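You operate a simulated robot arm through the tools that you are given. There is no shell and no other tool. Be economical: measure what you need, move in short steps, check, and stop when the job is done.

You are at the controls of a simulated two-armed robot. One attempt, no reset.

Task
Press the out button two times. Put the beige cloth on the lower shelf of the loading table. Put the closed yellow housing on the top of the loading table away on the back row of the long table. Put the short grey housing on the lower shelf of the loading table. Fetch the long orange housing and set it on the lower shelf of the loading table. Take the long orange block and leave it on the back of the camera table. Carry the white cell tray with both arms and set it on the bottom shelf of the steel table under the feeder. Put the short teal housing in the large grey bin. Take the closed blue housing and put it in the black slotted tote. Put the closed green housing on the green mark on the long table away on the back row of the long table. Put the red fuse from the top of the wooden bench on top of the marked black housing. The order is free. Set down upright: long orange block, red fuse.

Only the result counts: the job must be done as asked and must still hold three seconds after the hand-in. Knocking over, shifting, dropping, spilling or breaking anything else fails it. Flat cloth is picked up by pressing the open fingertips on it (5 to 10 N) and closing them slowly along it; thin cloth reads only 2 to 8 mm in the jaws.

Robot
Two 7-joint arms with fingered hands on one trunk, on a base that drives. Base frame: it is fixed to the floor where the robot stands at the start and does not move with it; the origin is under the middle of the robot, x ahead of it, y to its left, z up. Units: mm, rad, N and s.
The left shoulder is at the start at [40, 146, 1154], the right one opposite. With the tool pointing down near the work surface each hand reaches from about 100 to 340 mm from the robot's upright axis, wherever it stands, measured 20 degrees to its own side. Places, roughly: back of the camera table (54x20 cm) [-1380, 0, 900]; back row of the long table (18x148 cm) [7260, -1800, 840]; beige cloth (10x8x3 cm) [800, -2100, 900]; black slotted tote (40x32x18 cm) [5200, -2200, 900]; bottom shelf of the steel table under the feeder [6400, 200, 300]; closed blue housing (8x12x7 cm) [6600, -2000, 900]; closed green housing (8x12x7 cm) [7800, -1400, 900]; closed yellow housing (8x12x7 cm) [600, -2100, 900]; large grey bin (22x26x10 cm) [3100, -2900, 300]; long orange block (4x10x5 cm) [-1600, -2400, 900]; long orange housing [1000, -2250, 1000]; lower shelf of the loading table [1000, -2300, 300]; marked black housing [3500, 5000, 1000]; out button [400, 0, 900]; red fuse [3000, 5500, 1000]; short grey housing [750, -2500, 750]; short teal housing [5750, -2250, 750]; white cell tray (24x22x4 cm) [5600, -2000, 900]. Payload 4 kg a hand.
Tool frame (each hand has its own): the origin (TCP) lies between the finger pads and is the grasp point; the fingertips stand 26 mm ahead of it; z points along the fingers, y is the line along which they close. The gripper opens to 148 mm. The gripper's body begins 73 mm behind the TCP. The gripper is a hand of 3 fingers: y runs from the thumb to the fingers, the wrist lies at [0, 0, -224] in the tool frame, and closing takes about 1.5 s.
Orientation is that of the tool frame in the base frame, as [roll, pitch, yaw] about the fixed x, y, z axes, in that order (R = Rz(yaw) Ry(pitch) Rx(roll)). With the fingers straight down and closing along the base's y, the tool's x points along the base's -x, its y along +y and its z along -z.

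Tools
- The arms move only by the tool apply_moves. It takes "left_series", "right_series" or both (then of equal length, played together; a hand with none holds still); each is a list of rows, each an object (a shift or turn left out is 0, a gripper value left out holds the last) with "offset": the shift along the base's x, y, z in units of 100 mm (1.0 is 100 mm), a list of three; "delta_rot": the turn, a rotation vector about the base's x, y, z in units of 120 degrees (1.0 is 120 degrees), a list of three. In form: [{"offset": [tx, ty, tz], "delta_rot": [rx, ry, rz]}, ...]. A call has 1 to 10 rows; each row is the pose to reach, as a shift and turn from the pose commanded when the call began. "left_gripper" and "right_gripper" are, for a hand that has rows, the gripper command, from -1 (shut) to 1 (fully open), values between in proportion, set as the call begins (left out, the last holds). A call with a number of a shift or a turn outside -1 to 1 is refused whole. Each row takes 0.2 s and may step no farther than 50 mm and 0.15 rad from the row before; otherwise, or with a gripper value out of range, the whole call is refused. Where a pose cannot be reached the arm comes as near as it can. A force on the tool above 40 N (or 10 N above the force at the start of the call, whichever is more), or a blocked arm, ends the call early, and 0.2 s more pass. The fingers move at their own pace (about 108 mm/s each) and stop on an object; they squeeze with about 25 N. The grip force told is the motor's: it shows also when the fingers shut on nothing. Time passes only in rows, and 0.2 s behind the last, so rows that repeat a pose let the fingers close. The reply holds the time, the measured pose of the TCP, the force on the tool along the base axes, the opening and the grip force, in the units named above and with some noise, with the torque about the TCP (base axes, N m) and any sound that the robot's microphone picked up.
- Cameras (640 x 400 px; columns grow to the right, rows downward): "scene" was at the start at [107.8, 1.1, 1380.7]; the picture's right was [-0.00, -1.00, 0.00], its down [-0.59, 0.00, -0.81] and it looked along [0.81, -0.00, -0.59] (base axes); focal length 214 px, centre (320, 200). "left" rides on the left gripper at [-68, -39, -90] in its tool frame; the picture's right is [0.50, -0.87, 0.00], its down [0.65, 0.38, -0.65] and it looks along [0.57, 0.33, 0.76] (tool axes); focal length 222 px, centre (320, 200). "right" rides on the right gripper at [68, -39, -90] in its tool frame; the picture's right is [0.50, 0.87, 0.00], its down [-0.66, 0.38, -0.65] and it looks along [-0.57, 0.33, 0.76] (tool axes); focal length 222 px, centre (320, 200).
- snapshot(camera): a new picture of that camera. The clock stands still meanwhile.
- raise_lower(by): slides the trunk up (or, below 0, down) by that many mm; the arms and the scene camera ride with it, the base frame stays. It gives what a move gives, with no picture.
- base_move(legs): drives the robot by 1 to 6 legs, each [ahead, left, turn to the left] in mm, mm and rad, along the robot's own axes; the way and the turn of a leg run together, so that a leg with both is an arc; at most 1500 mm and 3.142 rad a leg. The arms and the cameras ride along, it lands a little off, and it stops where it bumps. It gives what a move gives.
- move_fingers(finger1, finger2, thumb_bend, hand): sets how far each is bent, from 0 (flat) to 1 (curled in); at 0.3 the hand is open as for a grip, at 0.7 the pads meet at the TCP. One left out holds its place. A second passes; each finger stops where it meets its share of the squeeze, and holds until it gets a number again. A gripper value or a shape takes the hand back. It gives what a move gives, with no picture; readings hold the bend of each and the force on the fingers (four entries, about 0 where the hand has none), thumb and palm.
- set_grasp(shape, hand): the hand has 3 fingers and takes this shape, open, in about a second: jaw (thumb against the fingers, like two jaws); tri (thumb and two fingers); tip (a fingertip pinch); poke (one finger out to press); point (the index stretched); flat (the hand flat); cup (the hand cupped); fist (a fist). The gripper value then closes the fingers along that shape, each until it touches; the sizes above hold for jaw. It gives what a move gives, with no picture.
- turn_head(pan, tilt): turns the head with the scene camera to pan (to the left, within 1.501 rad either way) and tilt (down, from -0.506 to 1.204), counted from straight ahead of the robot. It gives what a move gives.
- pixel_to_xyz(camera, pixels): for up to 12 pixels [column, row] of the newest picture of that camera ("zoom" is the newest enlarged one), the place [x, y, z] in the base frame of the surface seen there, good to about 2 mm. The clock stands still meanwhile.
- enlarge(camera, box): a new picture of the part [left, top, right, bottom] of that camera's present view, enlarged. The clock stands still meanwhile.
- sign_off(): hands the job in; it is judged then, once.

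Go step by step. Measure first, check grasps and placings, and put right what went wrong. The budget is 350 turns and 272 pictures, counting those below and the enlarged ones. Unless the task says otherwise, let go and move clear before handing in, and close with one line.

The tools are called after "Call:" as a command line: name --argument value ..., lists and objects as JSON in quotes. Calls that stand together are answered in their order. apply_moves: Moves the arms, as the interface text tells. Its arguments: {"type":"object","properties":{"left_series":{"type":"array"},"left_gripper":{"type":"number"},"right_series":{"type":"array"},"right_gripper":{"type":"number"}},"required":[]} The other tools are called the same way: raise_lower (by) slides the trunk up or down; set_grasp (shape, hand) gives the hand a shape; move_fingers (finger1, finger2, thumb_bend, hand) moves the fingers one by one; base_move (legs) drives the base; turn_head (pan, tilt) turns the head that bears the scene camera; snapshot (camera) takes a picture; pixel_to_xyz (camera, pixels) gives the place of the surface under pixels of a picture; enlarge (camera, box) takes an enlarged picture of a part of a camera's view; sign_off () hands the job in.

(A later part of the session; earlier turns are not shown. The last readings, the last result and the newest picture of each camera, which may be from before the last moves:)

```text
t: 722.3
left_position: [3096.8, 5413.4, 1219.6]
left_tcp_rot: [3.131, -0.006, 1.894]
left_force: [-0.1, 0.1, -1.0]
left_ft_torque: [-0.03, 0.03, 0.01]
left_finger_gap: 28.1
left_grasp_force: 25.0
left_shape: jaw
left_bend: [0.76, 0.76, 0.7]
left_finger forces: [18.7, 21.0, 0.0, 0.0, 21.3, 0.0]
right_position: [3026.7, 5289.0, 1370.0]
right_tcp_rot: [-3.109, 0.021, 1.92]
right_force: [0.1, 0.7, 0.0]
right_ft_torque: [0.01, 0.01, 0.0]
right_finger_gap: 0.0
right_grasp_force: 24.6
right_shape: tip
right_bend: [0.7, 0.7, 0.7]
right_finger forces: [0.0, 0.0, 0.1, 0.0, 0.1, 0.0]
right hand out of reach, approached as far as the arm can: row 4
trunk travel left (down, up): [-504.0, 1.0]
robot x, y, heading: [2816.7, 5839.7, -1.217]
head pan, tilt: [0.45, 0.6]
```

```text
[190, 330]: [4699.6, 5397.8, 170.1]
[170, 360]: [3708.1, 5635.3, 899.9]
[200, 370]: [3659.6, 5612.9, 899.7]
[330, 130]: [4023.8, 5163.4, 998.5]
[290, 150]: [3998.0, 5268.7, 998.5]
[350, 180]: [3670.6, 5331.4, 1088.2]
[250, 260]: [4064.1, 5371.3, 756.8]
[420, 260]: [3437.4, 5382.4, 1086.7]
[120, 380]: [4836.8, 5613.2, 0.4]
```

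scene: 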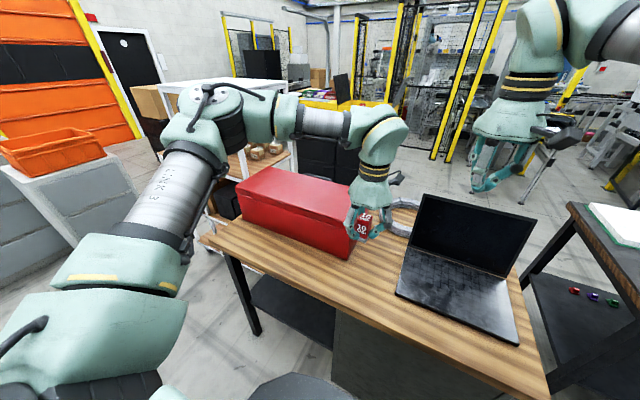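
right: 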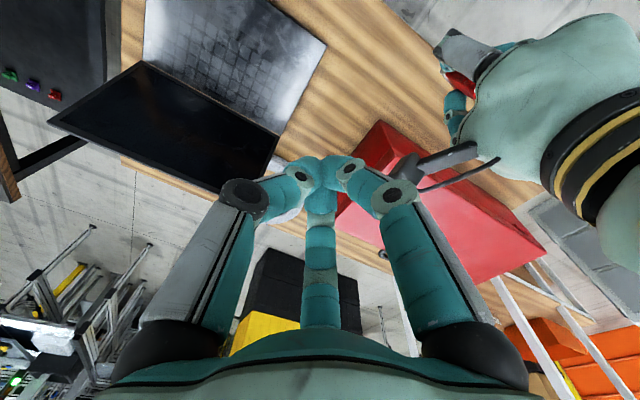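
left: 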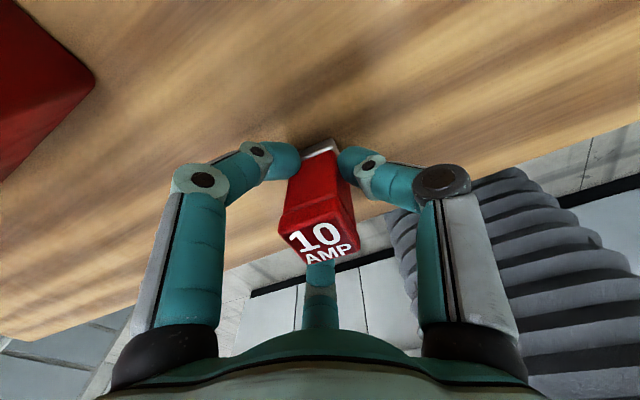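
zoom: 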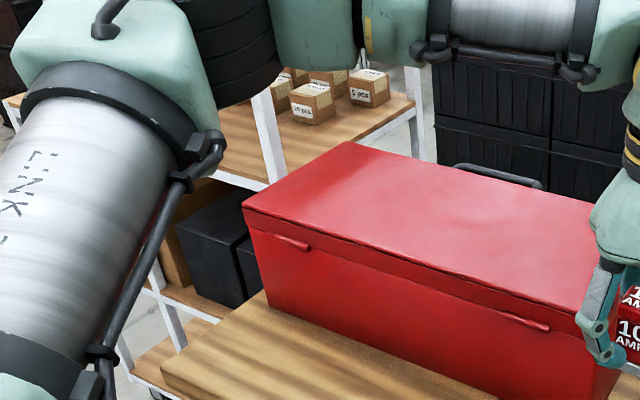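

I clear both hands out of the view and look again at the far part of the bench between toolbox and laptop.

Call:
apply_moves --left_series '[{"offset": [0.2, 0.2, 0.1]}, {"offset": [0.4, 0.4, 0.2]}, {"offset": [0.6, 0.6, 0.3]}]' --right_series '[{"offset": [-0.35, 0.1, 0]}, {"offset": [-0.7, 0.2, 0]}, {"offset": [-1.0, 0.4, 0]}]'

Call:
turn_head --pan 0.1 --tilt 0.55

Call:
snapshot --camera "scene"

```text
t: 723.1
left_position: [3157.0, 5476.7, 1251.2]
left_tcp_rot: [3.13, -0.005, 1.895]
left_force: [-0.3, -0.4, -1.0]
left_ft_torque: [0.0, 0.01, -0.02]
left_finger_gap: 28.0
left_grasp_force: 25.5
left_shape: jaw
left_bend: [0.76, 0.76, 0.7]
left_finger forces: [18.7, 21.0, 0.1, 0.1, 21.3, 0.0]
right_position: [2925.0, 5329.5, 1374.6]
right_tcp_rot: [-3.111, 0.022, 1.917]
right_force: [-0.1, 0.1, 0.1]
right_ft_torque: [0.03, 0.0, -0.03]
right_finger_gap: 0.1
right_grasp_force: 25.3
right_shape: tip
right_bend: [0.7, 0.7, 0.7]
right_finger forces: [0.0, 0.0, 0.0, 0.0, 0.0, 0.0]
trunk travel left (down, up): [-504.0, 1.0]
robot x, y, heading: [2817.5, 5839.2, -1.21]
head pan, tilt: [0.45, 0.6]
```

```text
t: 723.9
left_position: [3157.5, 5474.0, 1251.5]
left_tcp_rot: [3.13, -0.005, 1.896]
left_force: [0.3, -0.1, -0.9]
left_ft_torque: [0.0, -0.01, -0.04]
left_finger_gap: 28.2
left_grasp_force: 25.2
left_shape: jaw
left_bend: [0.76, 0.76, 0.7]
left_finger forces: [18.6, 20.9, 0.0, 0.0, 21.2, 0.0]
right_position: [2925.7, 5327.7, 1373.7]
right_tcp_rot: [-3.109, 0.019, 1.916]
right_force: [-0.1, 0.0, 0.4]
right_ft_torque: [-0.04, -0.01, -0.02]
right_finger_gap: 0.3
right_grasp_force: 24.7
right_shape: tip
right_bend: [0.7, 0.7, 0.7]
right_finger forces: [0.0, 0.0, 0.0, 0.0, 0.1, 0.1]
trunk travel left (down, up): [-504.0, 1.0]
robot x, y, heading: [2813.6, 5843.6, -1.214]
head pan, tilt: [0.099, 0.55]
```

```text
28 pictures are left
```

scene: 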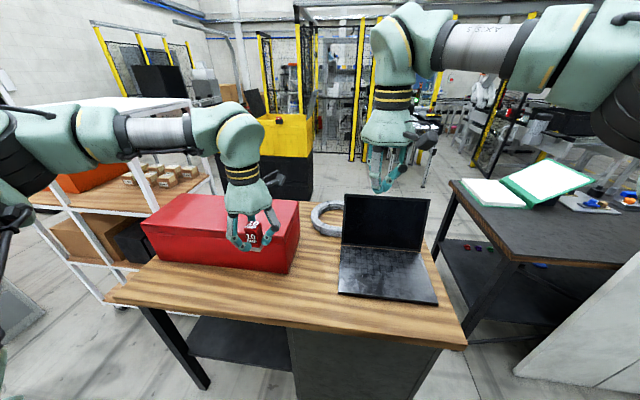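

I zoom into the area around the yellow-topped container and the trolley shelves to find a marked black housing.

Call:
enlarge --camera "scene" --box '[230, 80, 370, 230]'

Call:
pixel_to_xyz --camera "zoom" --pixels '[[260, 100], [330, 110], [300, 150], [225, 280], [390, 300], [380, 380]]'

```text
2.67 times, centred on (300, 155) of scene
```

zoom: 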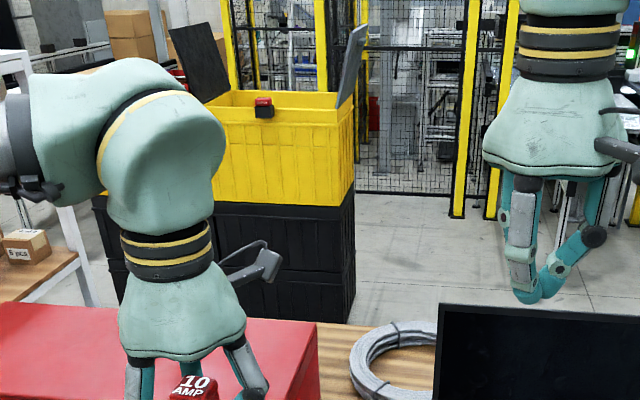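

```text
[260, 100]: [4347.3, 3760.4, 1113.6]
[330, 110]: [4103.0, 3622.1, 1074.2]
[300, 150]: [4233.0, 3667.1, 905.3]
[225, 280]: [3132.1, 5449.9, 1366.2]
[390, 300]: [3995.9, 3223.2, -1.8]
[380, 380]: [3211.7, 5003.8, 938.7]
```

The strip right behind the tall toolbox is still hidden. I shift the base 350 mm left so the right wrist camera can look straight over the toolbox.

Call:
base_move --legs '[[0, 350, 0]]'

Call:
apply_moves --right_series '[{"offset": [0.1, -0.3, 0]}, {"offset": [0.2, -0.6, 0]}, {"offset": [0.27, -0.8, 0]}]'

Call:
snapshot --camera "right"

```text
t: 726.1
left_position: [3477.9, 5594.2, 1251.2]
left_tcp_rot: [3.128, -0.007, 1.897]
left_force: [0.1, 0.3, -0.6]
left_ft_torque: [-0.04, -0.03, 0.01]
left_finger_gap: 28.0
left_grasp_force: 25.0
left_shape: jaw
left_bend: [0.76, 0.76, 0.7]
left_finger forces: [18.6, 20.9, 0.0, 0.0, 21.3, 0.0]
right_position: [3246.7, 5448.6, 1373.6]
right_tcp_rot: [-3.111, 0.018, 1.917]
right_force: [-1.0, 0.0, -0.5]
right_ft_torque: [0.02, 0.03, 0.0]
right_finger_gap: 0.0
right_grasp_force: 25.1
right_shape: tip
right_bend: [0.7, 0.7, 0.7]
right_finger forces: [0.1, 0.0, 0.0, 0.0, 0.0, 0.0]
trunk travel left (down, up): [-504.0, 1.0]
robot x, y, heading: [3139.6, 5960.2, -1.214]
head pan, tilt: [0.099, 0.55]
```

```text
t: 726.9
left_position: [3481.6, 5596.1, 1250.0]
left_tcp_rot: [3.131, -0.006, 1.896]
left_force: [-0.2, 0.4, -1.4]
left_ft_torque: [-0.04, 0.01, 0.01]
left_finger_gap: 28.3
left_grasp_force: 25.4
left_shape: jaw
left_bend: [0.76, 0.76, 0.7]
left_finger forces: [18.6, 20.9, 0.1, 0.0, 21.2, 0.0]
right_position: [3278.2, 5370.4, 1373.4]
right_tcp_rot: [-3.109, 0.018, 1.919]
right_force: [0.8, 0.8, 0.5]
right_ft_torque: [0.0, 0.01, 0.0]
right_finger_gap: 0.1
right_grasp_force: 24.9
right_shape: tip
right_bend: [0.7, 0.7, 0.7]
right_finger forces: [0.1, 0.1, 0.0, 0.0, 0.0, 0.1]
trunk travel left (down, up): [-504.0, 1.0]
robot x, y, heading: [3140.8, 5962.6, -1.216]
head pan, tilt: [0.099, 0.55]
```

```text
26 pictures are left
```

right: 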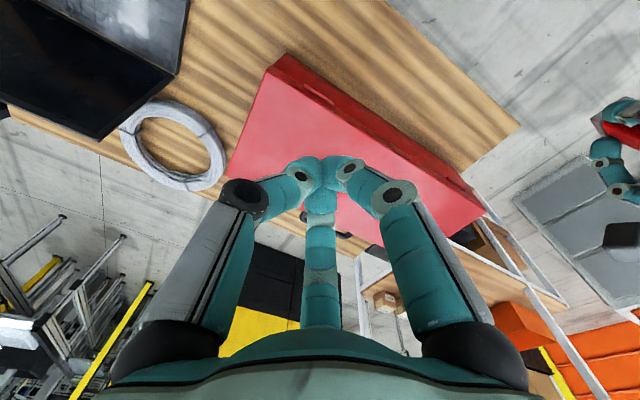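

There's something dark just behind the toolbox around (330,230), between the fingers. Zooming in.

Call:
apply_moves --right_series '[{"offset": [-0.35, -0.05, 0]}, {"offset": [-0.7, -0.1, 0]}, {"offset": [-0.95, -0.2, 0]}]'

Call:
enlarge --camera "right" --box '[200, 60, 560, 285]'

```text
t: 727.7
left_position: [3481.2, 5595.4, 1252.1]
left_tcp_rot: [3.128, -0.004, 1.895]
left_force: [-0.3, 0.6, -0.9]
left_ft_torque: [0.01, -0.01, 0.02]
left_finger_gap: 28.3
left_grasp_force: 24.9
left_shape: jaw
left_bend: [0.76, 0.76, 0.7]
left_finger forces: [18.7, 20.9, 0.0, 0.0, 21.3, 0.0]
right_position: [3178.4, 5348.7, 1373.1]
right_tcp_rot: [-3.11, 0.02, 1.919]
right_force: [-0.2, -0.3, 0.0]
right_ft_torque: [0.02, 0.0, 0.02]
right_finger_gap: 0.0
right_grasp_force: 24.8
right_shape: tip
right_bend: [0.7, 0.7, 0.7]
right_finger forces: [0.0, 0.1, 0.0, 0.0, 0.0, 0.0]
trunk travel left (down, up): [-504.0, 1.0]
robot x, y, heading: [3138.1, 5963.0, -1.215]
head pan, tilt: [0.099, 0.55]
```

```text
1.78 times, centred on (380, 172) of right
```

zoom: 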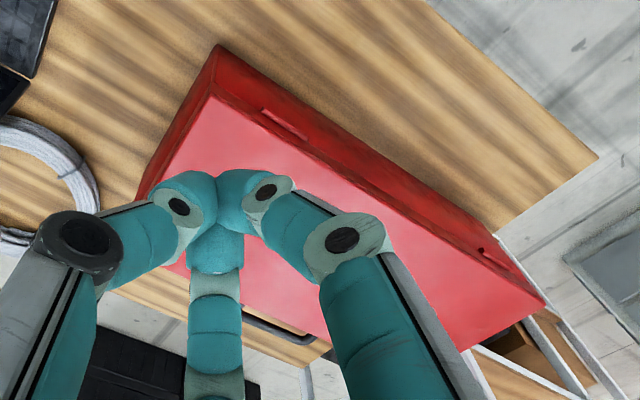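

Only the toolbox's rear handle is there. I measure the trolley's shelf extent and its dark boxes from the last scene picture.

Call:
pixel_to_xyz --camera "scene" --pixels '[[212, 180], [150, 208], [40, 200], [188, 172], [132, 180], [130, 240], [150, 232], [205, 205], [100, 270], [80, 235], [600, 205], [330, 218]]'

Call:
enlarge --camera "scene" --box '[0, 90, 320, 330]'

```text
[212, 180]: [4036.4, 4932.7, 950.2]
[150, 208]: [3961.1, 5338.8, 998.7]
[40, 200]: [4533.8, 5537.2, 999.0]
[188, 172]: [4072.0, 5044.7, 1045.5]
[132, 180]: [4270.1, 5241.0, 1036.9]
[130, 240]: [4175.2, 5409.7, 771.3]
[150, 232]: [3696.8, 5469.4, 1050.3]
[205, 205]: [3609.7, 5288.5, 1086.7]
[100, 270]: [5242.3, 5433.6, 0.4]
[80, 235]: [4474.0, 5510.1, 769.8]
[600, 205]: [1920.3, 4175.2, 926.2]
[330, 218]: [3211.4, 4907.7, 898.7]
```

```text
1.67 times, centred on (160, 210) of scene
```

zoom: 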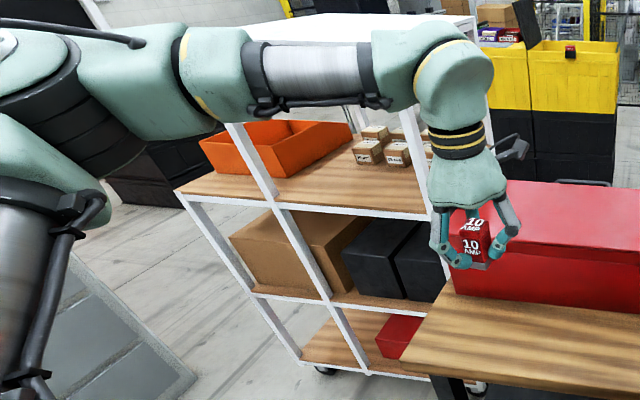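

No housing on the trolley either. I go to the bench's west end to look along the strip behind the toolbox.

Call:
base_move --legs '[[0, -1060, 0], [0, 0, 1.54], [0, -560, 0]]'

Call:
turn_head --pan -0.3 --tilt 0.45

Call:
snapshot --camera "scene"

```text
t: 739.8
left_position: [2696.1, 5398.4, 1250.8]
left_tcp_rot: [3.131, -0.005, -2.811]
left_force: [0.2, 0.3, -0.5]
left_ft_torque: [-0.02, 0.01, 0.01]
left_finger_gap: 27.9
left_grasp_force: 25.1
left_shape: jaw
left_bend: [0.76, 0.76, 0.7]
left_finger forces: [18.6, 20.5, 0.0, 0.0, 21.1, 0.0]
right_position: [2943.5, 5099.8, 1372.6]
right_tcp_rot: [-3.108, 0.019, -2.792]
right_force: [1.0, 0.8, 0.7]
right_ft_torque: [-0.04, -0.01, 0.03]
right_finger_gap: 0.1
right_grasp_force: 24.8
right_shape: tip
right_bend: [0.7, 0.7, 0.7]
right_finger forces: [0.0, 0.0, 0.1, 0.0, 0.0, 0.0]
trunk travel left (down, up): [-504.0, 1.0]
robot x, y, heading: [2328.9, 5053.6, 0.365]
head pan, tilt: [0.099, 0.55]
```

```text
t: 740.7
left_position: [2696.1, 5397.4, 1250.5]
left_tcp_rot: [3.13, -0.007, -2.812]
left_force: [0.0, -0.6, -0.5]
left_ft_torque: [-0.01, 0.03, -0.02]
left_finger_gap: 27.8
left_grasp_force: 25.1
left_shape: jaw
left_bend: [0.76, 0.76, 0.7]
left_finger forces: [18.6, 20.6, 0.0, 0.1, 20.9, 0.0]
right_position: [2944.6, 5096.6, 1371.9]
right_tcp_rot: [-3.11, 0.02, -2.79]
right_force: [-0.5, -0.2, -1.0]
right_ft_torque: [-0.05, -0.02, 0.0]
right_finger_gap: 0.0
right_grasp_force: 25.3
right_shape: tip
right_bend: [0.7, 0.7, 0.7]
right_finger forces: [0.0, 0.0, 0.0, 0.0, 0.0, 0.0]
trunk travel left (down, up): [-504.0, 1.0]
robot x, y, heading: [2331.4, 5052.5, 0.364]
head pan, tilt: [-0.3, 0.45]
```

```text
23 pictures are left
```

scene: 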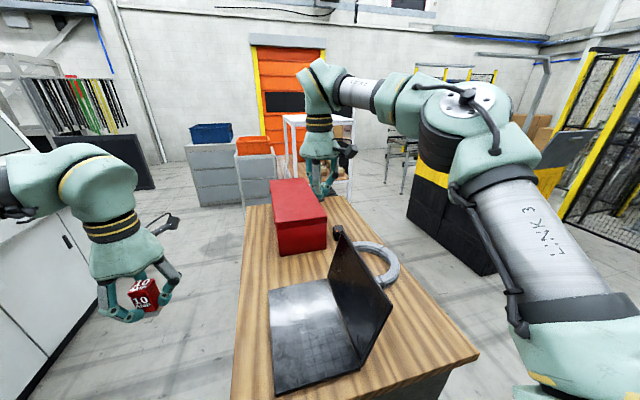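

The far-right corner of the bench is hidden by my right hand. I pull that hand away and zoom in there.

Call:
apply_moves --right_series '[{"offset": [-0.2, -0.35, 0]}, {"offset": [-0.4, -0.7, 0]}, {"offset": [-0.6, -0.95, 0]}]'

Call:
enlarge --camera "scene" --box '[240, 130, 420, 290]'

```text
t: 741.5
left_position: [2695.3, 5397.0, 1251.8]
left_tcp_rot: [3.13, -0.004, -2.812]
left_force: [0.6, 0.4, -1.4]
left_ft_torque: [0.0, 0.0, 0.02]
left_finger_gap: 27.7
left_grasp_force: 24.8
left_shape: jaw
left_bend: [0.76, 0.76, 0.7]
left_finger forces: [18.7, 20.6, 0.0, 0.0, 21.0, 0.1]
right_position: [2883.5, 5003.3, 1372.5]
right_tcp_rot: [-3.11, 0.021, -2.789]
right_force: [0.5, -0.1, 0.5]
right_ft_torque: [-0.02, -0.01, 0.03]
right_finger_gap: 0.0
right_grasp_force: 25.3
right_shape: tip
right_bend: [0.7, 0.7, 0.7]
right_finger forces: [0.1, 0.0, 0.0, 0.0, 0.1, 0.1]
trunk travel left (down, up): [-504.0, 1.0]
robot x, y, heading: [2330.7, 5054.2, 0.364]
head pan, tilt: [-0.3, 0.45]
```

```text
2.50 times, centred on (330, 210) of scene
```

zoom: 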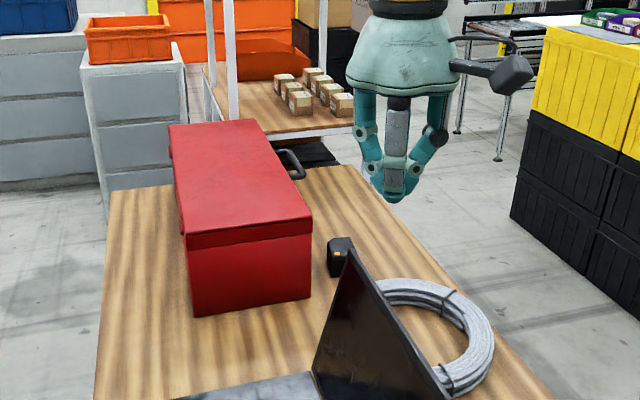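

Found it: a small black block with an orange mark at zoom (340,255), between toolbox and coil. Measuring.

Call:
pixel_to_xyz --camera "zoom" --pixels '[[342, 240], [330, 242], [352, 240], [333, 265], [345, 262], [332, 275], [310, 235], [195, 312], [310, 295], [380, 300], [350, 252]]'

Call:
enlarge --camera "scene" --box '[315, 210, 365, 255]'

```text
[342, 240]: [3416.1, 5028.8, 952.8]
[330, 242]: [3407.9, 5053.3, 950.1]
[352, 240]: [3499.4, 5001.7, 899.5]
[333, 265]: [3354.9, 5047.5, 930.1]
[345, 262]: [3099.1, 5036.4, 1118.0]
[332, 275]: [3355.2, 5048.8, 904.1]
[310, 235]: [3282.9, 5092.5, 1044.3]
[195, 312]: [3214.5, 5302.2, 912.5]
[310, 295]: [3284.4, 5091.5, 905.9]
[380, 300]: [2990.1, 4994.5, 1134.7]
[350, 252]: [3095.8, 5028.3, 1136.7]
```

```text
8.89 times, centred on (340, 232) of scene
```

zoom: 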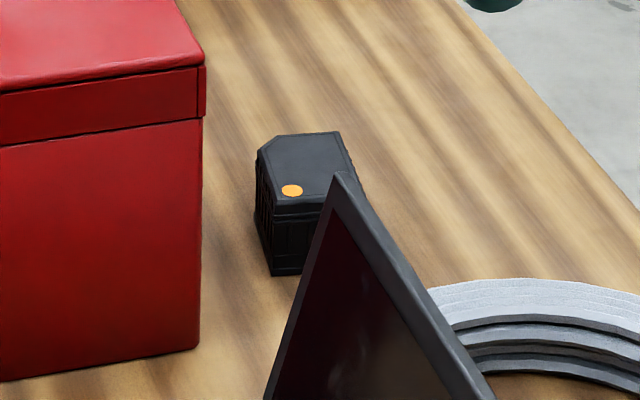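

The marked black housing is at about (3400,5030), top z≈951 – best reached from the south side. I drive around the trolley's east end: first north-east.

Call:
base_move --legs '[[0, 0, -0.04], [0, 620, 0], [1400, 30, 0]]'

```text
t: 752.0
left_position: [3876.4, 6429.0, 1251.8]
left_tcp_rot: [3.13, -0.005, -2.858]
left_force: [0.8, 0.7, -0.5]
left_ft_torque: [-0.01, -0.06, 0.0]
left_finger_gap: 27.9
left_grasp_force: 24.7
left_shape: jaw
left_bend: [0.76, 0.76, 0.7]
left_finger forces: [18.6, 20.6, 0.0, 0.0, 21.0, 0.0]
right_position: [4046.0, 6026.9, 1372.3]
right_tcp_rot: [-3.111, 0.021, -2.836]
right_force: [-0.3, -0.7, -0.8]
right_ft_torque: [-0.04, 0.02, 0.0]
right_finger_gap: 0.3
right_grasp_force: 25.3
right_shape: tip
right_bend: [0.7, 0.7, 0.7]
right_finger forces: [0.0, 0.0, 0.0, 0.0, 0.0, 0.0]
trunk travel left (down, up): [-504.0, 1.0]
robot x, y, heading: [3495.3, 6103.9, 0.316]
head pan, tilt: [-0.3, 0.45]
```

Call:
base_move --legs '[[1150, 0, 0.01]]'

Call:
turn_head --pan -1.35 --tilt 0.45

Call:
snapshot --camera "scene"

Call:
pixel_to_xyz --camera "scene" --pixels '[[320, 220], [320, 180], [250, 200], [200, 230], [400, 200], [430, 230], [300, 260], [350, 170], [150, 260], [480, 200]]'

```text
t: 758.0
left_position: [4974.9, 6799.5, 1251.2]
left_tcp_rot: [3.13, -0.005, -2.85]
left_force: [0.0, 0.8, -0.8]
left_ft_torque: [-0.01, -0.03, -0.03]
left_finger_gap: 28.0
left_grasp_force: 25.3
left_shape: jaw
left_bend: [0.76, 0.76, 0.7]
left_finger forces: [18.6, 20.7, 0.0, 0.0, 21.0, 0.0]
right_position: [5149.1, 6399.1, 1373.1]
right_tcp_rot: [-3.109, 0.021, -2.827]
right_force: [-1.5, 0.5, -0.3]
right_ft_torque: [0.0, 0.01, -0.02]
right_finger_gap: 0.4
right_grasp_force: 24.7
right_shape: tip
right_bend: [0.7, 0.7, 0.7]
right_finger forces: [0.0, 0.0, 0.0, 0.0, 0.1, 0.0]
trunk travel left (down, up): [-504.0, 1.0]
robot x, y, heading: [4599.4, 6470.8, 0.328]
head pan, tilt: [-0.3, 0.45]
```

```text
t: 759.3
left_position: [4976.6, 6800.2, 1251.3]
left_tcp_rot: [3.129, -0.003, -2.849]
left_force: [0.7, 0.1, -1.1]
left_ft_torque: [-0.04, -0.02, 0.01]
left_finger_gap: 28.1
left_grasp_force: 24.9
left_shape: jaw
left_bend: [0.76, 0.76, 0.7]
left_finger forces: [18.6, 20.7, 0.0, 0.1, 20.9, 0.0]
right_position: [5151.8, 6398.9, 1372.6]
right_tcp_rot: [-3.109, 0.022, -2.827]
right_force: [0.1, -0.5, 0.0]
right_ft_torque: [0.0, 0.02, -0.01]
right_finger_gap: 0.0
right_grasp_force: 25.3
right_shape: tip
right_bend: [0.7, 0.7, 0.7]
right_finger forces: [0.1, 0.0, 0.0, 0.0, 0.1, 0.0]
trunk travel left (down, up): [-504.0, 1.0]
robot x, y, heading: [4601.3, 6471.8, 0.327]
head pan, tilt: [-1.349, 0.45]
```

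```text
20 pictures are left
```

scene: 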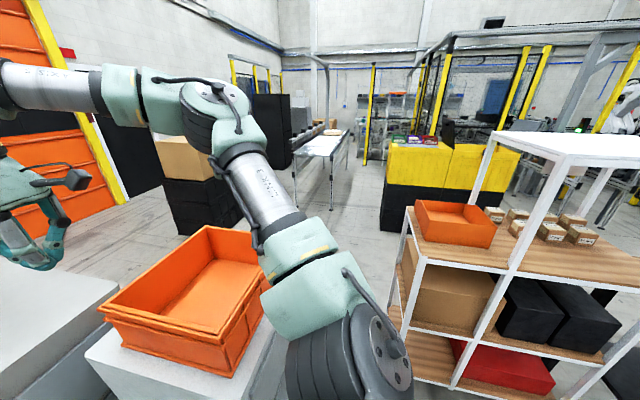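

```text
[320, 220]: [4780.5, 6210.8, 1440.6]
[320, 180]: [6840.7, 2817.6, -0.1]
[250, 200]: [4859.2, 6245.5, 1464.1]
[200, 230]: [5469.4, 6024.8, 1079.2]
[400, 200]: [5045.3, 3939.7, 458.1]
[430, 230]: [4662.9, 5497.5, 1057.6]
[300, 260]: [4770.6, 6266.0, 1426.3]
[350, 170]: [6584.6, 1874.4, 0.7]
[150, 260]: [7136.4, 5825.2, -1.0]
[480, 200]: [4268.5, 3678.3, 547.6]
```

Call:
pixel_to_xyz --camera "scene" --pixels '[[265, 335], [262, 380], [402, 300], [395, 260], [410, 205], [260, 262], [375, 280], [200, 380], [415, 375], [390, 225]]'

```text
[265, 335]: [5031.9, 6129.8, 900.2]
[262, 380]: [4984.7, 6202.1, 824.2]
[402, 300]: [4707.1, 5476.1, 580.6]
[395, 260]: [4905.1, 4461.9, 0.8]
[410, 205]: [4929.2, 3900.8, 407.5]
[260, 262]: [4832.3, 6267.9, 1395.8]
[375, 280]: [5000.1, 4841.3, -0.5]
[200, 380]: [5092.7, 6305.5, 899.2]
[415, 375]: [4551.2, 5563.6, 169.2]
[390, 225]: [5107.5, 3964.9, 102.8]
```

The east side is too narrow. The south side should be reachable around the west end of the first bench instead. I drive back west.

Call:
base_move --legs '[[-1450, 0, 0], [-1450, 0, 0], [-1450, 0, 0]]'

```text
t: 780.2
left_position: [834.3, 5351.4, 1251.2]
left_tcp_rot: [3.128, -0.006, -2.811]
left_force: [0.4, -0.2, -1.0]
left_ft_torque: [-0.02, 0.0, -0.03]
left_finger_gap: 27.8
left_grasp_force: 25.5
left_shape: jaw
left_bend: [0.76, 0.76, 0.7]
left_finger forces: [18.6, 20.6, 0.0, 0.1, 21.0, 0.1]
right_position: [1023.8, 4957.6, 1371.6]
right_tcp_rot: [-3.111, 0.018, -2.789]
right_force: [-0.2, -0.3, 0.5]
right_ft_torque: [0.01, 0.0, 0.0]
right_finger_gap: 0.2
right_grasp_force: 25.2
right_shape: tip
right_bend: [0.7, 0.7, 0.7]
right_finger forces: [0.1, 0.0, 0.0, 0.1, 0.1, 0.1]
trunk travel left (down, up): [-504.0, 1.0]
robot x, y, heading: [467.6, 5004.9, 0.362]
head pan, tilt: [-1.349, 0.45]
```

Call:
base_move --legs '[[-220, 0, -0.037], [0, -1200, 0]]'

Call:
turn_head --pan -0.7 --tilt 0.5

Call:
snapshot --camera "scene"

Call:
pixel_to_xyz --camera "scene" --pixels '[[320, 200], [320, 250], [320, 300], [250, 220], [400, 230], [220, 250], [450, 250], [200, 300], [380, 190], [270, 180]]'

```text
t: 787.5
left_position: [1015.0, 4149.9, 1250.7]
left_tcp_rot: [3.131, -0.005, -2.836]
left_force: [-0.3, 0.2, -1.2]
left_ft_torque: [-0.02, 0.03, 0.03]
left_finger_gap: 28.1
left_grasp_force: 24.6
left_shape: jaw
left_bend: [0.76, 0.76, 0.7]
left_finger forces: [18.6, 20.7, 0.0, 0.0, 21.1, 0.0]
right_position: [1194.4, 3753.0, 1373.3]
right_tcp_rot: [-3.108, 0.02, -2.814]
right_force: [0.2, 0.2, 0.0]
right_ft_torque: [0.0, 0.0, -0.01]
right_finger_gap: 0.0
right_grasp_force: 25.5
right_shape: tip
right_bend: [0.7, 0.7, 0.7]
right_finger forces: [0.1, 0.0, 0.0, 0.0, 0.0, 0.0]
trunk travel left (down, up): [-504.0, 1.0]
robot x, y, heading: [643.1, 3815.7, 0.338]
head pan, tilt: [-1.349, 0.45]
```

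```text
t: 788.6
left_position: [1016.2, 4149.1, 1251.0]
left_tcp_rot: [3.13, -0.004, -2.833]
left_force: [0.9, 0.6, -0.8]
left_ft_torque: [0.01, -0.02, 0.02]
left_finger_gap: 28.1
left_grasp_force: 25.5
left_shape: jaw
left_bend: [0.76, 0.76, 0.7]
left_finger forces: [18.6, 20.7, 0.1, 0.0, 21.0, 0.0]
right_position: [1195.4, 3751.1, 1373.5]
right_tcp_rot: [-3.109, 0.021, -2.813]
right_force: [0.0, 0.6, -0.2]
right_ft_torque: [-0.02, -0.01, -0.04]
right_finger_gap: 0.0
right_grasp_force: 25.1
right_shape: tip
right_bend: [0.7, 0.7, 0.7]
right_finger forces: [0.0, 0.1, 0.1, 0.0, 0.0, 0.0]
trunk travel left (down, up): [-504.0, 1.0]
robot x, y, heading: [642.8, 3814.1, 0.341]
head pan, tilt: [-0.7, 0.499]
```

```text
19 pictures are left
```

scene: 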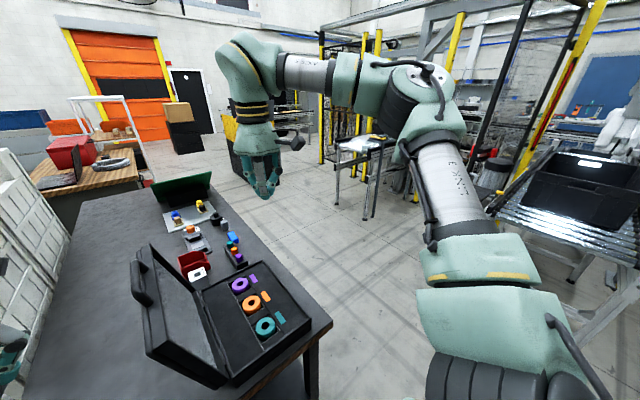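

```text
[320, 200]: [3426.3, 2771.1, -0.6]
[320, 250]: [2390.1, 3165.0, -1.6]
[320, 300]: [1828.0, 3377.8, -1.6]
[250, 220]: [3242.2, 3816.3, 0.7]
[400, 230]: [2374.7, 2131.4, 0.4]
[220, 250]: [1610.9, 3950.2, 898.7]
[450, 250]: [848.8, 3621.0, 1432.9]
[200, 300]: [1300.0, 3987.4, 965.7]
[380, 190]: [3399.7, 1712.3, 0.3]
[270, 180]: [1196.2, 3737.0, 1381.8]
```

South of the first bench is open floor. I strafe right and drive east along it.

Call:
base_move --legs '[[0, -700, -0.015], [1450, 0, 0], [1380, 0, 0]]'

```text
t: 805.8
left_position: [3963.1, 4388.2, 1251.2]
left_tcp_rot: [3.13, -0.006, -2.871]
left_force: [0.0, 0.3, -0.4]
left_ft_torque: [0.01, -0.02, 0.04]
left_finger_gap: 27.9
left_grasp_force: 25.3
left_shape: jaw
left_bend: [0.76, 0.76, 0.7]
left_finger forces: [18.7, 20.7, 0.0, 0.0, 20.9, 0.0]
right_position: [4127.5, 3984.1, 1371.7]
right_tcp_rot: [-3.11, 0.019, -2.85]
right_force: [0.5, -0.3, -1.1]
right_ft_torque: [0.01, 0.02, -0.02]
right_finger_gap: 0.1
right_grasp_force: 24.7
right_shape: tip
right_bend: [0.7, 0.7, 0.7]
right_finger forces: [0.0, 0.0, 0.0, 0.0, 0.1, 0.0]
trunk travel left (down, up): [-504.0, 1.0]
robot x, y, heading: [3576.9, 4066.7, 0.307]
head pan, tilt: [-0.7, 0.499]
```

I'm south of the wooden bench now. Turn to face it, shift, approach, and look.

Call:
base_move --legs '[[0, 0, 1.589], [0, -260, 0], [380, 0, 0]]'

Call:
turn_head --pan 0.1 --tilt 0.7

Call:
snapshot --camera "scene"

```text
t: 813.6
left_position: [3380.5, 4895.9, 1251.8]
left_tcp_rot: [3.128, -0.004, -1.288]
left_force: [-0.6, -0.4, -0.8]
left_ft_torque: [0.05, 0.01, 0.01]
left_finger_gap: 27.9
left_grasp_force: 24.5
left_shape: jaw
left_bend: [0.76, 0.76, 0.7]
left_finger forces: [18.6, 20.4, 0.0, 0.0, 20.8, 0.0]
right_position: [3782.4, 5065.5, 1374.0]
right_tcp_rot: [-3.11, 0.022, -1.266]
right_force: [0.6, -0.1, -0.1]
right_ft_torque: [0.02, 0.01, 0.01]
right_finger_gap: 0.2
right_grasp_force: 25.1
right_shape: tip
right_bend: [0.7, 0.7, 0.7]
right_finger forces: [0.1, 0.1, 0.0, 0.1, 0.0, 0.0]
trunk travel left (down, up): [-504.0, 1.0]
robot x, y, heading: [3704.0, 4518.2, 1.887]
head pan, tilt: [-0.7, 0.499]
```

```text
t: 814.7
left_position: [3380.4, 4898.8, 1251.7]
left_tcp_rot: [3.13, -0.006, -1.29]
left_force: [-0.2, -0.3, -0.8]
left_ft_torque: [0.0, -0.01, -0.01]
left_finger_gap: 27.7
left_grasp_force: 24.8
left_shape: jaw
left_bend: [0.76, 0.76, 0.7]
left_finger forces: [18.6, 20.4, 0.0, 0.0, 20.8, 0.0]
right_position: [3782.1, 5068.5, 1372.3]
right_tcp_rot: [-3.111, 0.02, -1.267]
right_force: [0.3, 0.0, 1.1]
right_ft_torque: [0.0, -0.01, -0.01]
right_finger_gap: 0.2
right_grasp_force: 25.3
right_shape: tip
right_bend: [0.7, 0.7, 0.7]
right_finger forces: [0.0, 0.0, 0.1, 0.0, 0.0, 0.1]
trunk travel left (down, up): [-504.0, 1.0]
robot x, y, heading: [3705.8, 4517.7, 1.885]
head pan, tilt: [0.099, 0.7]
```

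```text
18 pictures are left
```

scene: 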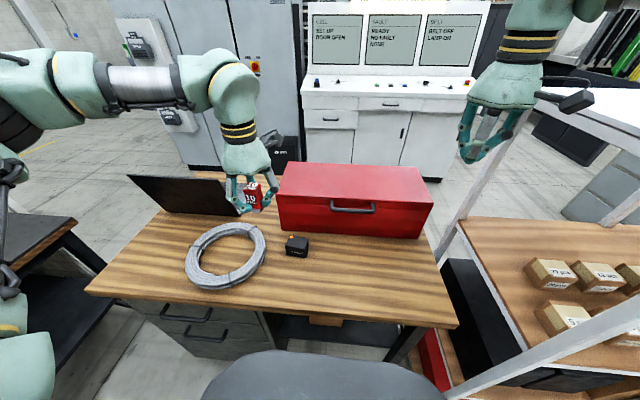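

The marked housing is right in front at (297,245). I zoom in to measure its lid.

Call:
enlarge --camera "scene" --box '[275, 225, 325, 265]'

Call:
pixel_to_xyz --camera "zoom" --pixels '[[150, 100], [320, 200], [240, 170], [200, 120], [320, 120], [420, 150], [150, 200], [400, 200], [280, 150], [350, 100]]'

```text
10.00 times, centred on (300, 245) of scene
```

zoom: 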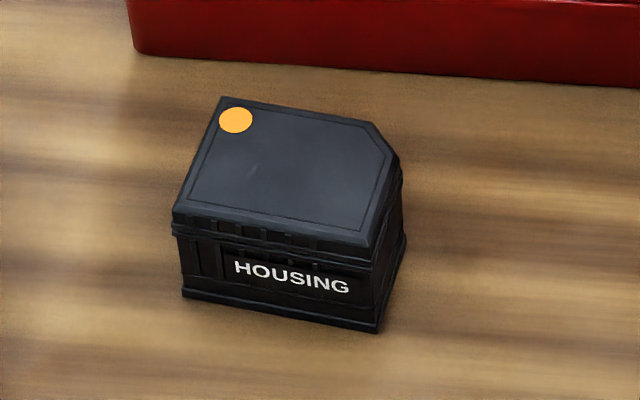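

```text
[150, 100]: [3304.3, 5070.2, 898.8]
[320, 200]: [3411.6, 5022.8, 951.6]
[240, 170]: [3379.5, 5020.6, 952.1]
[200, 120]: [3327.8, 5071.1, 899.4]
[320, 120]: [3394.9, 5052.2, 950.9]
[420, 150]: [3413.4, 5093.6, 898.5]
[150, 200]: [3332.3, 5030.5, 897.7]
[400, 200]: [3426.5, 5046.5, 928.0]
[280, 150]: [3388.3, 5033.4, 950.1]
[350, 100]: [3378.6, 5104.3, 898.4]
```

Lid centre ≈(3393,5031), z 951. The hand's camera bracket would come close to the toolbox, so I first turn the left hand +90°, move 60 mm closer with the base, and then go over the lid.

Call:
base_move --legs '[[60, 0, 0]]'

Call:
apply_moves --left_series '[{"delta_rot": [0, 0, 0.07]}, {"delta_rot": [0, 0, 0.14]}, {"delta_rot": [0, 0, 0.21]}, {"delta_rot": [0, 0, 0.28]}, {"delta_rot": [0, 0, 0.35]}, {"delta_rot": [0, 0, 0.42]}, {"delta_rot": [0, 0, 0.49]}, {"delta_rot": [0, 0, 0.56]}, {"delta_rot": [0, 0, 0.63]}, {"delta_rot": [0, 0, 0.7]}]'

Call:
apply_moves --left_series '[{"offset": [0, 0, -0.3], "delta_rot": [0, 0, 0.03]}, {"offset": [0, 0, -0.6], "delta_rot": [0, 0, 0.05]}, {"offset": [0, 0, -1.0], "delta_rot": [0, 0, 0.05]}]'

```text
t: 815.7
left_position: [3365.4, 4944.7, 1257.5]
left_tcp_rot: [3.129, 0.006, -1.291]
left_force: [0.5, -1.5, -0.4]
left_ft_torque: [0.1, 0.04, -0.02]
left_finger_gap: 27.6
left_grasp_force: 24.3
left_shape: jaw
left_bend: [0.76, 0.76, 0.7]
left_finger forces: [18.6, 20.4, 0.0, 0.0, 20.9, 0.0]
right_position: [3767.7, 5114.6, 1380.3]
right_tcp_rot: [-3.111, 0.033, -1.266]
right_force: [-0.4, -1.7, 1.1]
right_ft_torque: [0.05, 0.02, 0.0]
right_finger_gap: 0.0
right_grasp_force: 25.0
right_shape: tip
right_bend: [0.7, 0.7, 0.7]
right_finger forces: [0.0, 0.1, 0.1, 0.0, 0.1, 0.1]
trunk travel left (down, up): [-504.0, 1.0]
robot x, y, heading: [3683.5, 4575.9, 1.889]
head pan, tilt: [0.099, 0.7]
```

```text
t: 817.9
left_position: [3361.1, 4955.7, 1251.9]
left_tcp_rot: [3.128, -0.005, 0.179]
left_force: [0.5, 0.7, -1.0]
left_ft_torque: [0.01, 0.0, 0.02]
left_finger_gap: 27.8
left_grasp_force: 24.6
left_shape: jaw
left_bend: [0.76, 0.76, 0.7]
left_finger forces: [18.7, 20.4, 0.1, 0.0, 20.5, 0.0]
right_position: [3763.2, 5125.5, 1373.5]
right_tcp_rot: [-3.11, 0.021, -1.268]
right_force: [-0.2, -0.2, -0.5]
right_ft_torque: [-0.05, 0.01, 0.01]
right_finger_gap: 0.0
right_grasp_force: 24.7
right_shape: tip
right_bend: [0.7, 0.7, 0.7]
right_finger forces: [0.0, 0.0, 0.0, 0.1, 0.1, 0.0]
trunk travel left (down, up): [-504.0, 1.0]
robot x, y, heading: [3688.1, 4573.9, 1.882]
head pan, tilt: [0.099, 0.7]
```

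```text
t: 818.7
left_position: [3359.2, 4954.2, 1153.2]
left_tcp_rot: [3.128, -0.005, 0.282]
left_force: [-0.1, 0.2, -0.7]
left_ft_torque: [-0.03, 0.0, -0.01]
left_finger_gap: 27.6
left_grasp_force: 24.8
left_shape: jaw
left_bend: [0.76, 0.76, 0.7]
left_finger forces: [18.7, 20.4, 0.0, 0.1, 20.7, 0.0]
right_position: [3762.9, 5124.8, 1373.4]
right_tcp_rot: [-3.109, 0.022, -1.266]
right_force: [0.5, 1.0, -0.3]
right_ft_torque: [0.0, 0.0, 0.03]
right_finger_gap: 0.0
right_grasp_force: 25.2
right_shape: tip
right_bend: [0.7, 0.7, 0.7]
right_finger forces: [0.0, 0.1, 0.1, 0.0, 0.0, 0.0]
trunk travel left (down, up): [-504.0, 1.0]
robot x, y, heading: [3686.2, 4579.5, 1.885]
head pan, tilt: [0.099, 0.7]
```

Call:
apply_moves --left_series '[{"offset": [0.1, 0.2, -0.2]}, {"offset": [0.2, 0.45, -0.4]}, {"offset": [0.34, 0.77, -0.6]}, {"offset": [0.34, 0.77, -0.9]}, {"offset": [0.34, 0.77, -1.0]}]'

Call:
snapshot --camera "left"

Call:
enlarge --camera "scene" --box '[250, 170, 350, 270]'

```text
t: 819.9
left_position: [3395.2, 5029.6, 1052.8]
left_tcp_rot: [3.129, -0.004, 0.282]
left_force: [-0.4, -0.9, -1.7]
left_ft_torque: [-0.01, 0.0, -0.01]
left_finger_gap: 27.6
left_grasp_force: 24.8
left_shape: jaw
left_bend: [0.76, 0.76, 0.7]
left_finger forces: [18.7, 20.4, 0.1, 0.0, 20.5, 0.0]
right_position: [3763.7, 5123.4, 1372.7]
right_tcp_rot: [-3.11, 0.02, -1.266]
right_force: [0.3, 0.4, 0.1]
right_ft_torque: [0.0, 0.0, 0.02]
right_finger_gap: 0.1
right_grasp_force: 25.5
right_shape: tip
right_bend: [0.7, 0.7, 0.7]
right_finger forces: [0.1, 0.1, 0.0, 0.0, 0.0, 0.0]
trunk travel left (down, up): [-504.0, 1.0]
robot x, y, heading: [3687.6, 4573.7, 1.885]
head pan, tilt: [0.099, 0.7]
```

```text
16 pictures are left
```

left: 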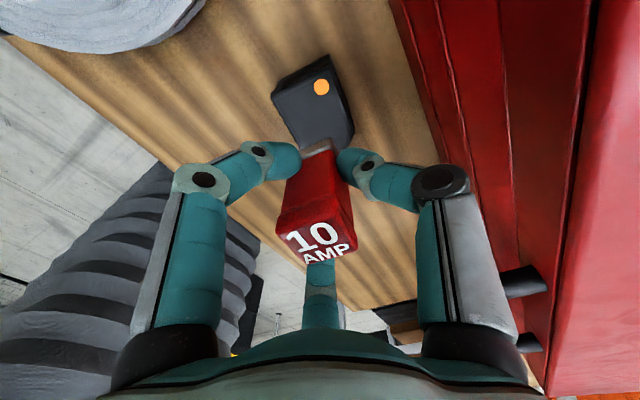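

```text
4.00 times, centred on (300, 220) of scene
```

zoom: 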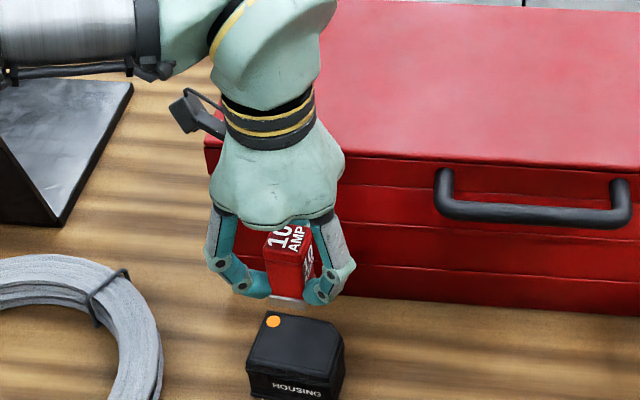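

Nicely above it. I verify the lid's corners from the wrist camera before lowering.

Call:
pixel_to_xyz --camera "left" --pixels '[[276, 92], [328, 60], [348, 105], [352, 130], [310, 110], [303, 145]]'

Call:
apply_moves --left_series '[{"offset": [0, 0, -0.2]}, {"offset": [0, 0, -0.4]}, {"offset": [0, 0, -0.5]}]'

```text
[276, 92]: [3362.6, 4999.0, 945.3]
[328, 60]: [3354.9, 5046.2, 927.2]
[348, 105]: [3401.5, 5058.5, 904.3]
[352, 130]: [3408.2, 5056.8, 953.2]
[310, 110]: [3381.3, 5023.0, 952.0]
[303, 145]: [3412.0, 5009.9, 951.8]
```

```text
t: 820.7
left_position: [3396.5, 5029.9, 999.7]
left_tcp_rot: [3.13, -0.005, 0.279]
left_force: [0.5, 0.2, -1.0]
left_ft_torque: [0.03, 0.02, 0.0]
left_finger_gap: 27.5
left_grasp_force: 25.4
left_shape: jaw
left_bend: [0.76, 0.76, 0.7]
left_finger forces: [18.5, 20.4, 0.0, 0.0, 20.6, 0.0]
right_position: [3763.4, 5125.2, 1373.3]
right_tcp_rot: [-3.109, 0.021, -1.266]
right_force: [-0.5, -0.5, 0.2]
right_ft_torque: [0.0, 0.03, 0.0]
right_finger_gap: 0.2
right_grasp_force: 24.7
right_shape: tip
right_bend: [0.7, 0.7, 0.7]
right_finger forces: [0.0, 0.0, 0.0, 0.0, 0.0, 0.0]
trunk travel left (down, up): [-504.0, 1.0]
robot x, y, heading: [3687.0, 4572.1, 1.881]
head pan, tilt: [0.099, 0.7]
```

Centre of the lid computes to (3395,5028) – matching the TCP. Lower to contact in small steps.

Call:
apply_moves --left_series '[{"offset": [0, 0, -0.03]}, {"offset": [0, 0, -0.05]}, {"offset": [0, 0, -0.065]}, {"offset": [0, 0, -0.08]}]'

```text
t: 821.7
left_position: [3396.3, 5031.4, 993.8]
left_tcp_rot: [3.13, -0.005, 0.281]
left_force: [0.0, 0.6, -0.5]
left_ft_torque: [-0.01, 0.02, 0.01]
left_finger_gap: 27.4
left_grasp_force: 25.1
left_shape: jaw
left_bend: [0.76, 0.76, 0.7]
left_finger forces: [18.8, 20.4, 0.1, 0.1, 20.6, 0.1]
right_position: [3763.9, 5125.4, 1372.9]
right_tcp_rot: [-3.112, 0.02, -1.268]
right_force: [0.4, -0.5, 0.3]
right_ft_torque: [0.0, -0.01, -0.01]
right_finger_gap: 0.0
right_grasp_force: 24.9
right_shape: tip
right_bend: [0.7, 0.7, 0.7]
right_finger forces: [0.1, 0.1, 0.0, 0.0, 0.0, 0.0]
trunk travel left (down, up): [-504.0, 1.0]
robot x, y, heading: [3687.9, 4574.8, 1.885]
head pan, tilt: [0.099, 0.7]
```

Call:
apply_moves --left_series '[{"offset": [0, 0, -0.015]}, {"offset": [0, 0, -0.03]}, {"offset": [0, 0, -0.035]}]'

```text
t: 822.5
left_position: [3397.7, 5030.6, 990.2]
left_tcp_rot: [3.13, -0.005, 0.281]
left_force: [-1.2, -0.6, 2.1]
left_ft_torque: [-0.04, -0.01, 0.01]
left_finger_gap: 27.4
left_grasp_force: 24.6
left_shape: jaw
left_bend: [0.76, 0.76, 0.7]
left_finger forces: [19.6, 20.5, 0.0, 0.0, 21.2, 0.0]
right_position: [3764.2, 5124.4, 1372.6]
right_tcp_rot: [-3.11, 0.022, -1.268]
right_force: [1.2, 0.0, -0.8]
right_ft_torque: [-0.02, 0.02, 0.01]
right_finger_gap: 0.0
right_grasp_force: 24.9
right_shape: tip
right_bend: [0.7, 0.7, 0.7]
right_finger forces: [0.1, 0.0, 0.1, 0.0, 0.0, 0.0]
trunk travel left (down, up): [-504.0, 1.0]
robot x, y, heading: [3689.5, 4572.8, 1.883]
head pan, tilt: [0.099, 0.7]
```

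Contact begins (2 N). One more millimetre, then open gently in two steps.

Call:
apply_moves --left_series '[{"offset": [0, 0, -0.01]}, {"offset": [0, 0, -0.01]}]'

Call:
apply_moves --left_series '[{"offset": [0, 0, 0]}, {"offset": [0, 0, 0]}, {"offset": [0, 0, 0]}]' --left_gripper -0.45

Call:
enlarge --camera "scene" --box '[265, 195, 335, 265]'

```text
t: 823.1
left_position: [3397.3, 5031.5, 988.7]
left_tcp_rot: [3.132, -0.006, 0.281]
left_force: [-0.9, -1.0, 8.4]
left_ft_torque: [-0.04, 0.03, 0.04]
left_finger_gap: 27.9
left_grasp_force: 25.0
left_shape: jaw
left_bend: [0.76, 0.76, 0.69]
left_finger forces: [20.5, 21.5, 0.0, 0.1, 22.0, 0.0]
right_position: [3763.3, 5123.3, 1373.4]
right_tcp_rot: [-3.11, 0.023, -1.266]
right_force: [0.6, 0.6, -0.2]
right_ft_torque: [0.05, 0.0, 0.0]
right_finger_gap: 0.0
right_grasp_force: 24.9
right_shape: tip
right_bend: [0.7, 0.7, 0.7]
right_finger forces: [0.1, 0.0, 0.1, 0.0, 0.0, 0.1]
trunk travel left (down, up): [-504.0, 1.0]
robot x, y, heading: [3685.4, 4575.2, 1.884]
head pan, tilt: [0.099, 0.7]
```

```text
t: 823.9
left_position: [3397.5, 5032.2, 987.2]
left_tcp_rot: [3.13, -0.005, 0.28]
left_force: [0.4, 0.3, 1.4]
left_ft_torque: [-0.02, 0.01, 0.04]
left_finger_gap: 40.5
left_grasp_force: 0.0
left_shape: jaw
left_bend: [0.76, 0.76, 0.7]
left_finger forces: [0.0, 0.0, 0.0, 0.0, 0.0, 0.0]
right_position: [3763.2, 5125.6, 1373.7]
right_tcp_rot: [-3.11, 0.021, -1.265]
right_force: [0.1, 0.0, 0.0]
right_ft_torque: [-0.04, 0.0, 0.02]
right_finger_gap: 0.0
right_grasp_force: 25.0
right_shape: tip
right_bend: [0.7, 0.7, 0.7]
right_finger forces: [0.1, 0.0, 0.0, 0.0, 0.1, 0.0]
trunk travel left (down, up): [-504.0, 1.0]
robot x, y, heading: [3686.7, 4569.3, 1.886]
head pan, tilt: [0.099, 0.7]
```

```text
5.71 times, centred on (300, 230) of scene
```

zoom: 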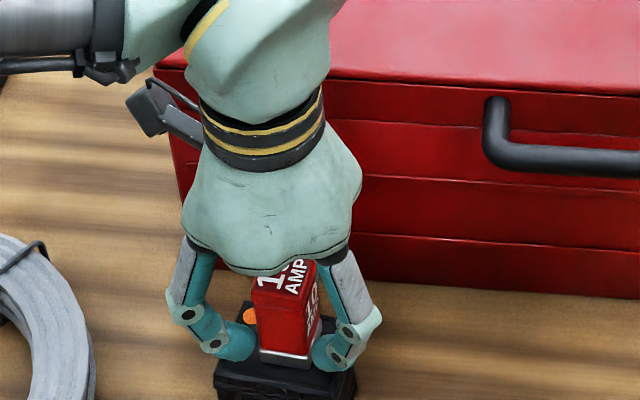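

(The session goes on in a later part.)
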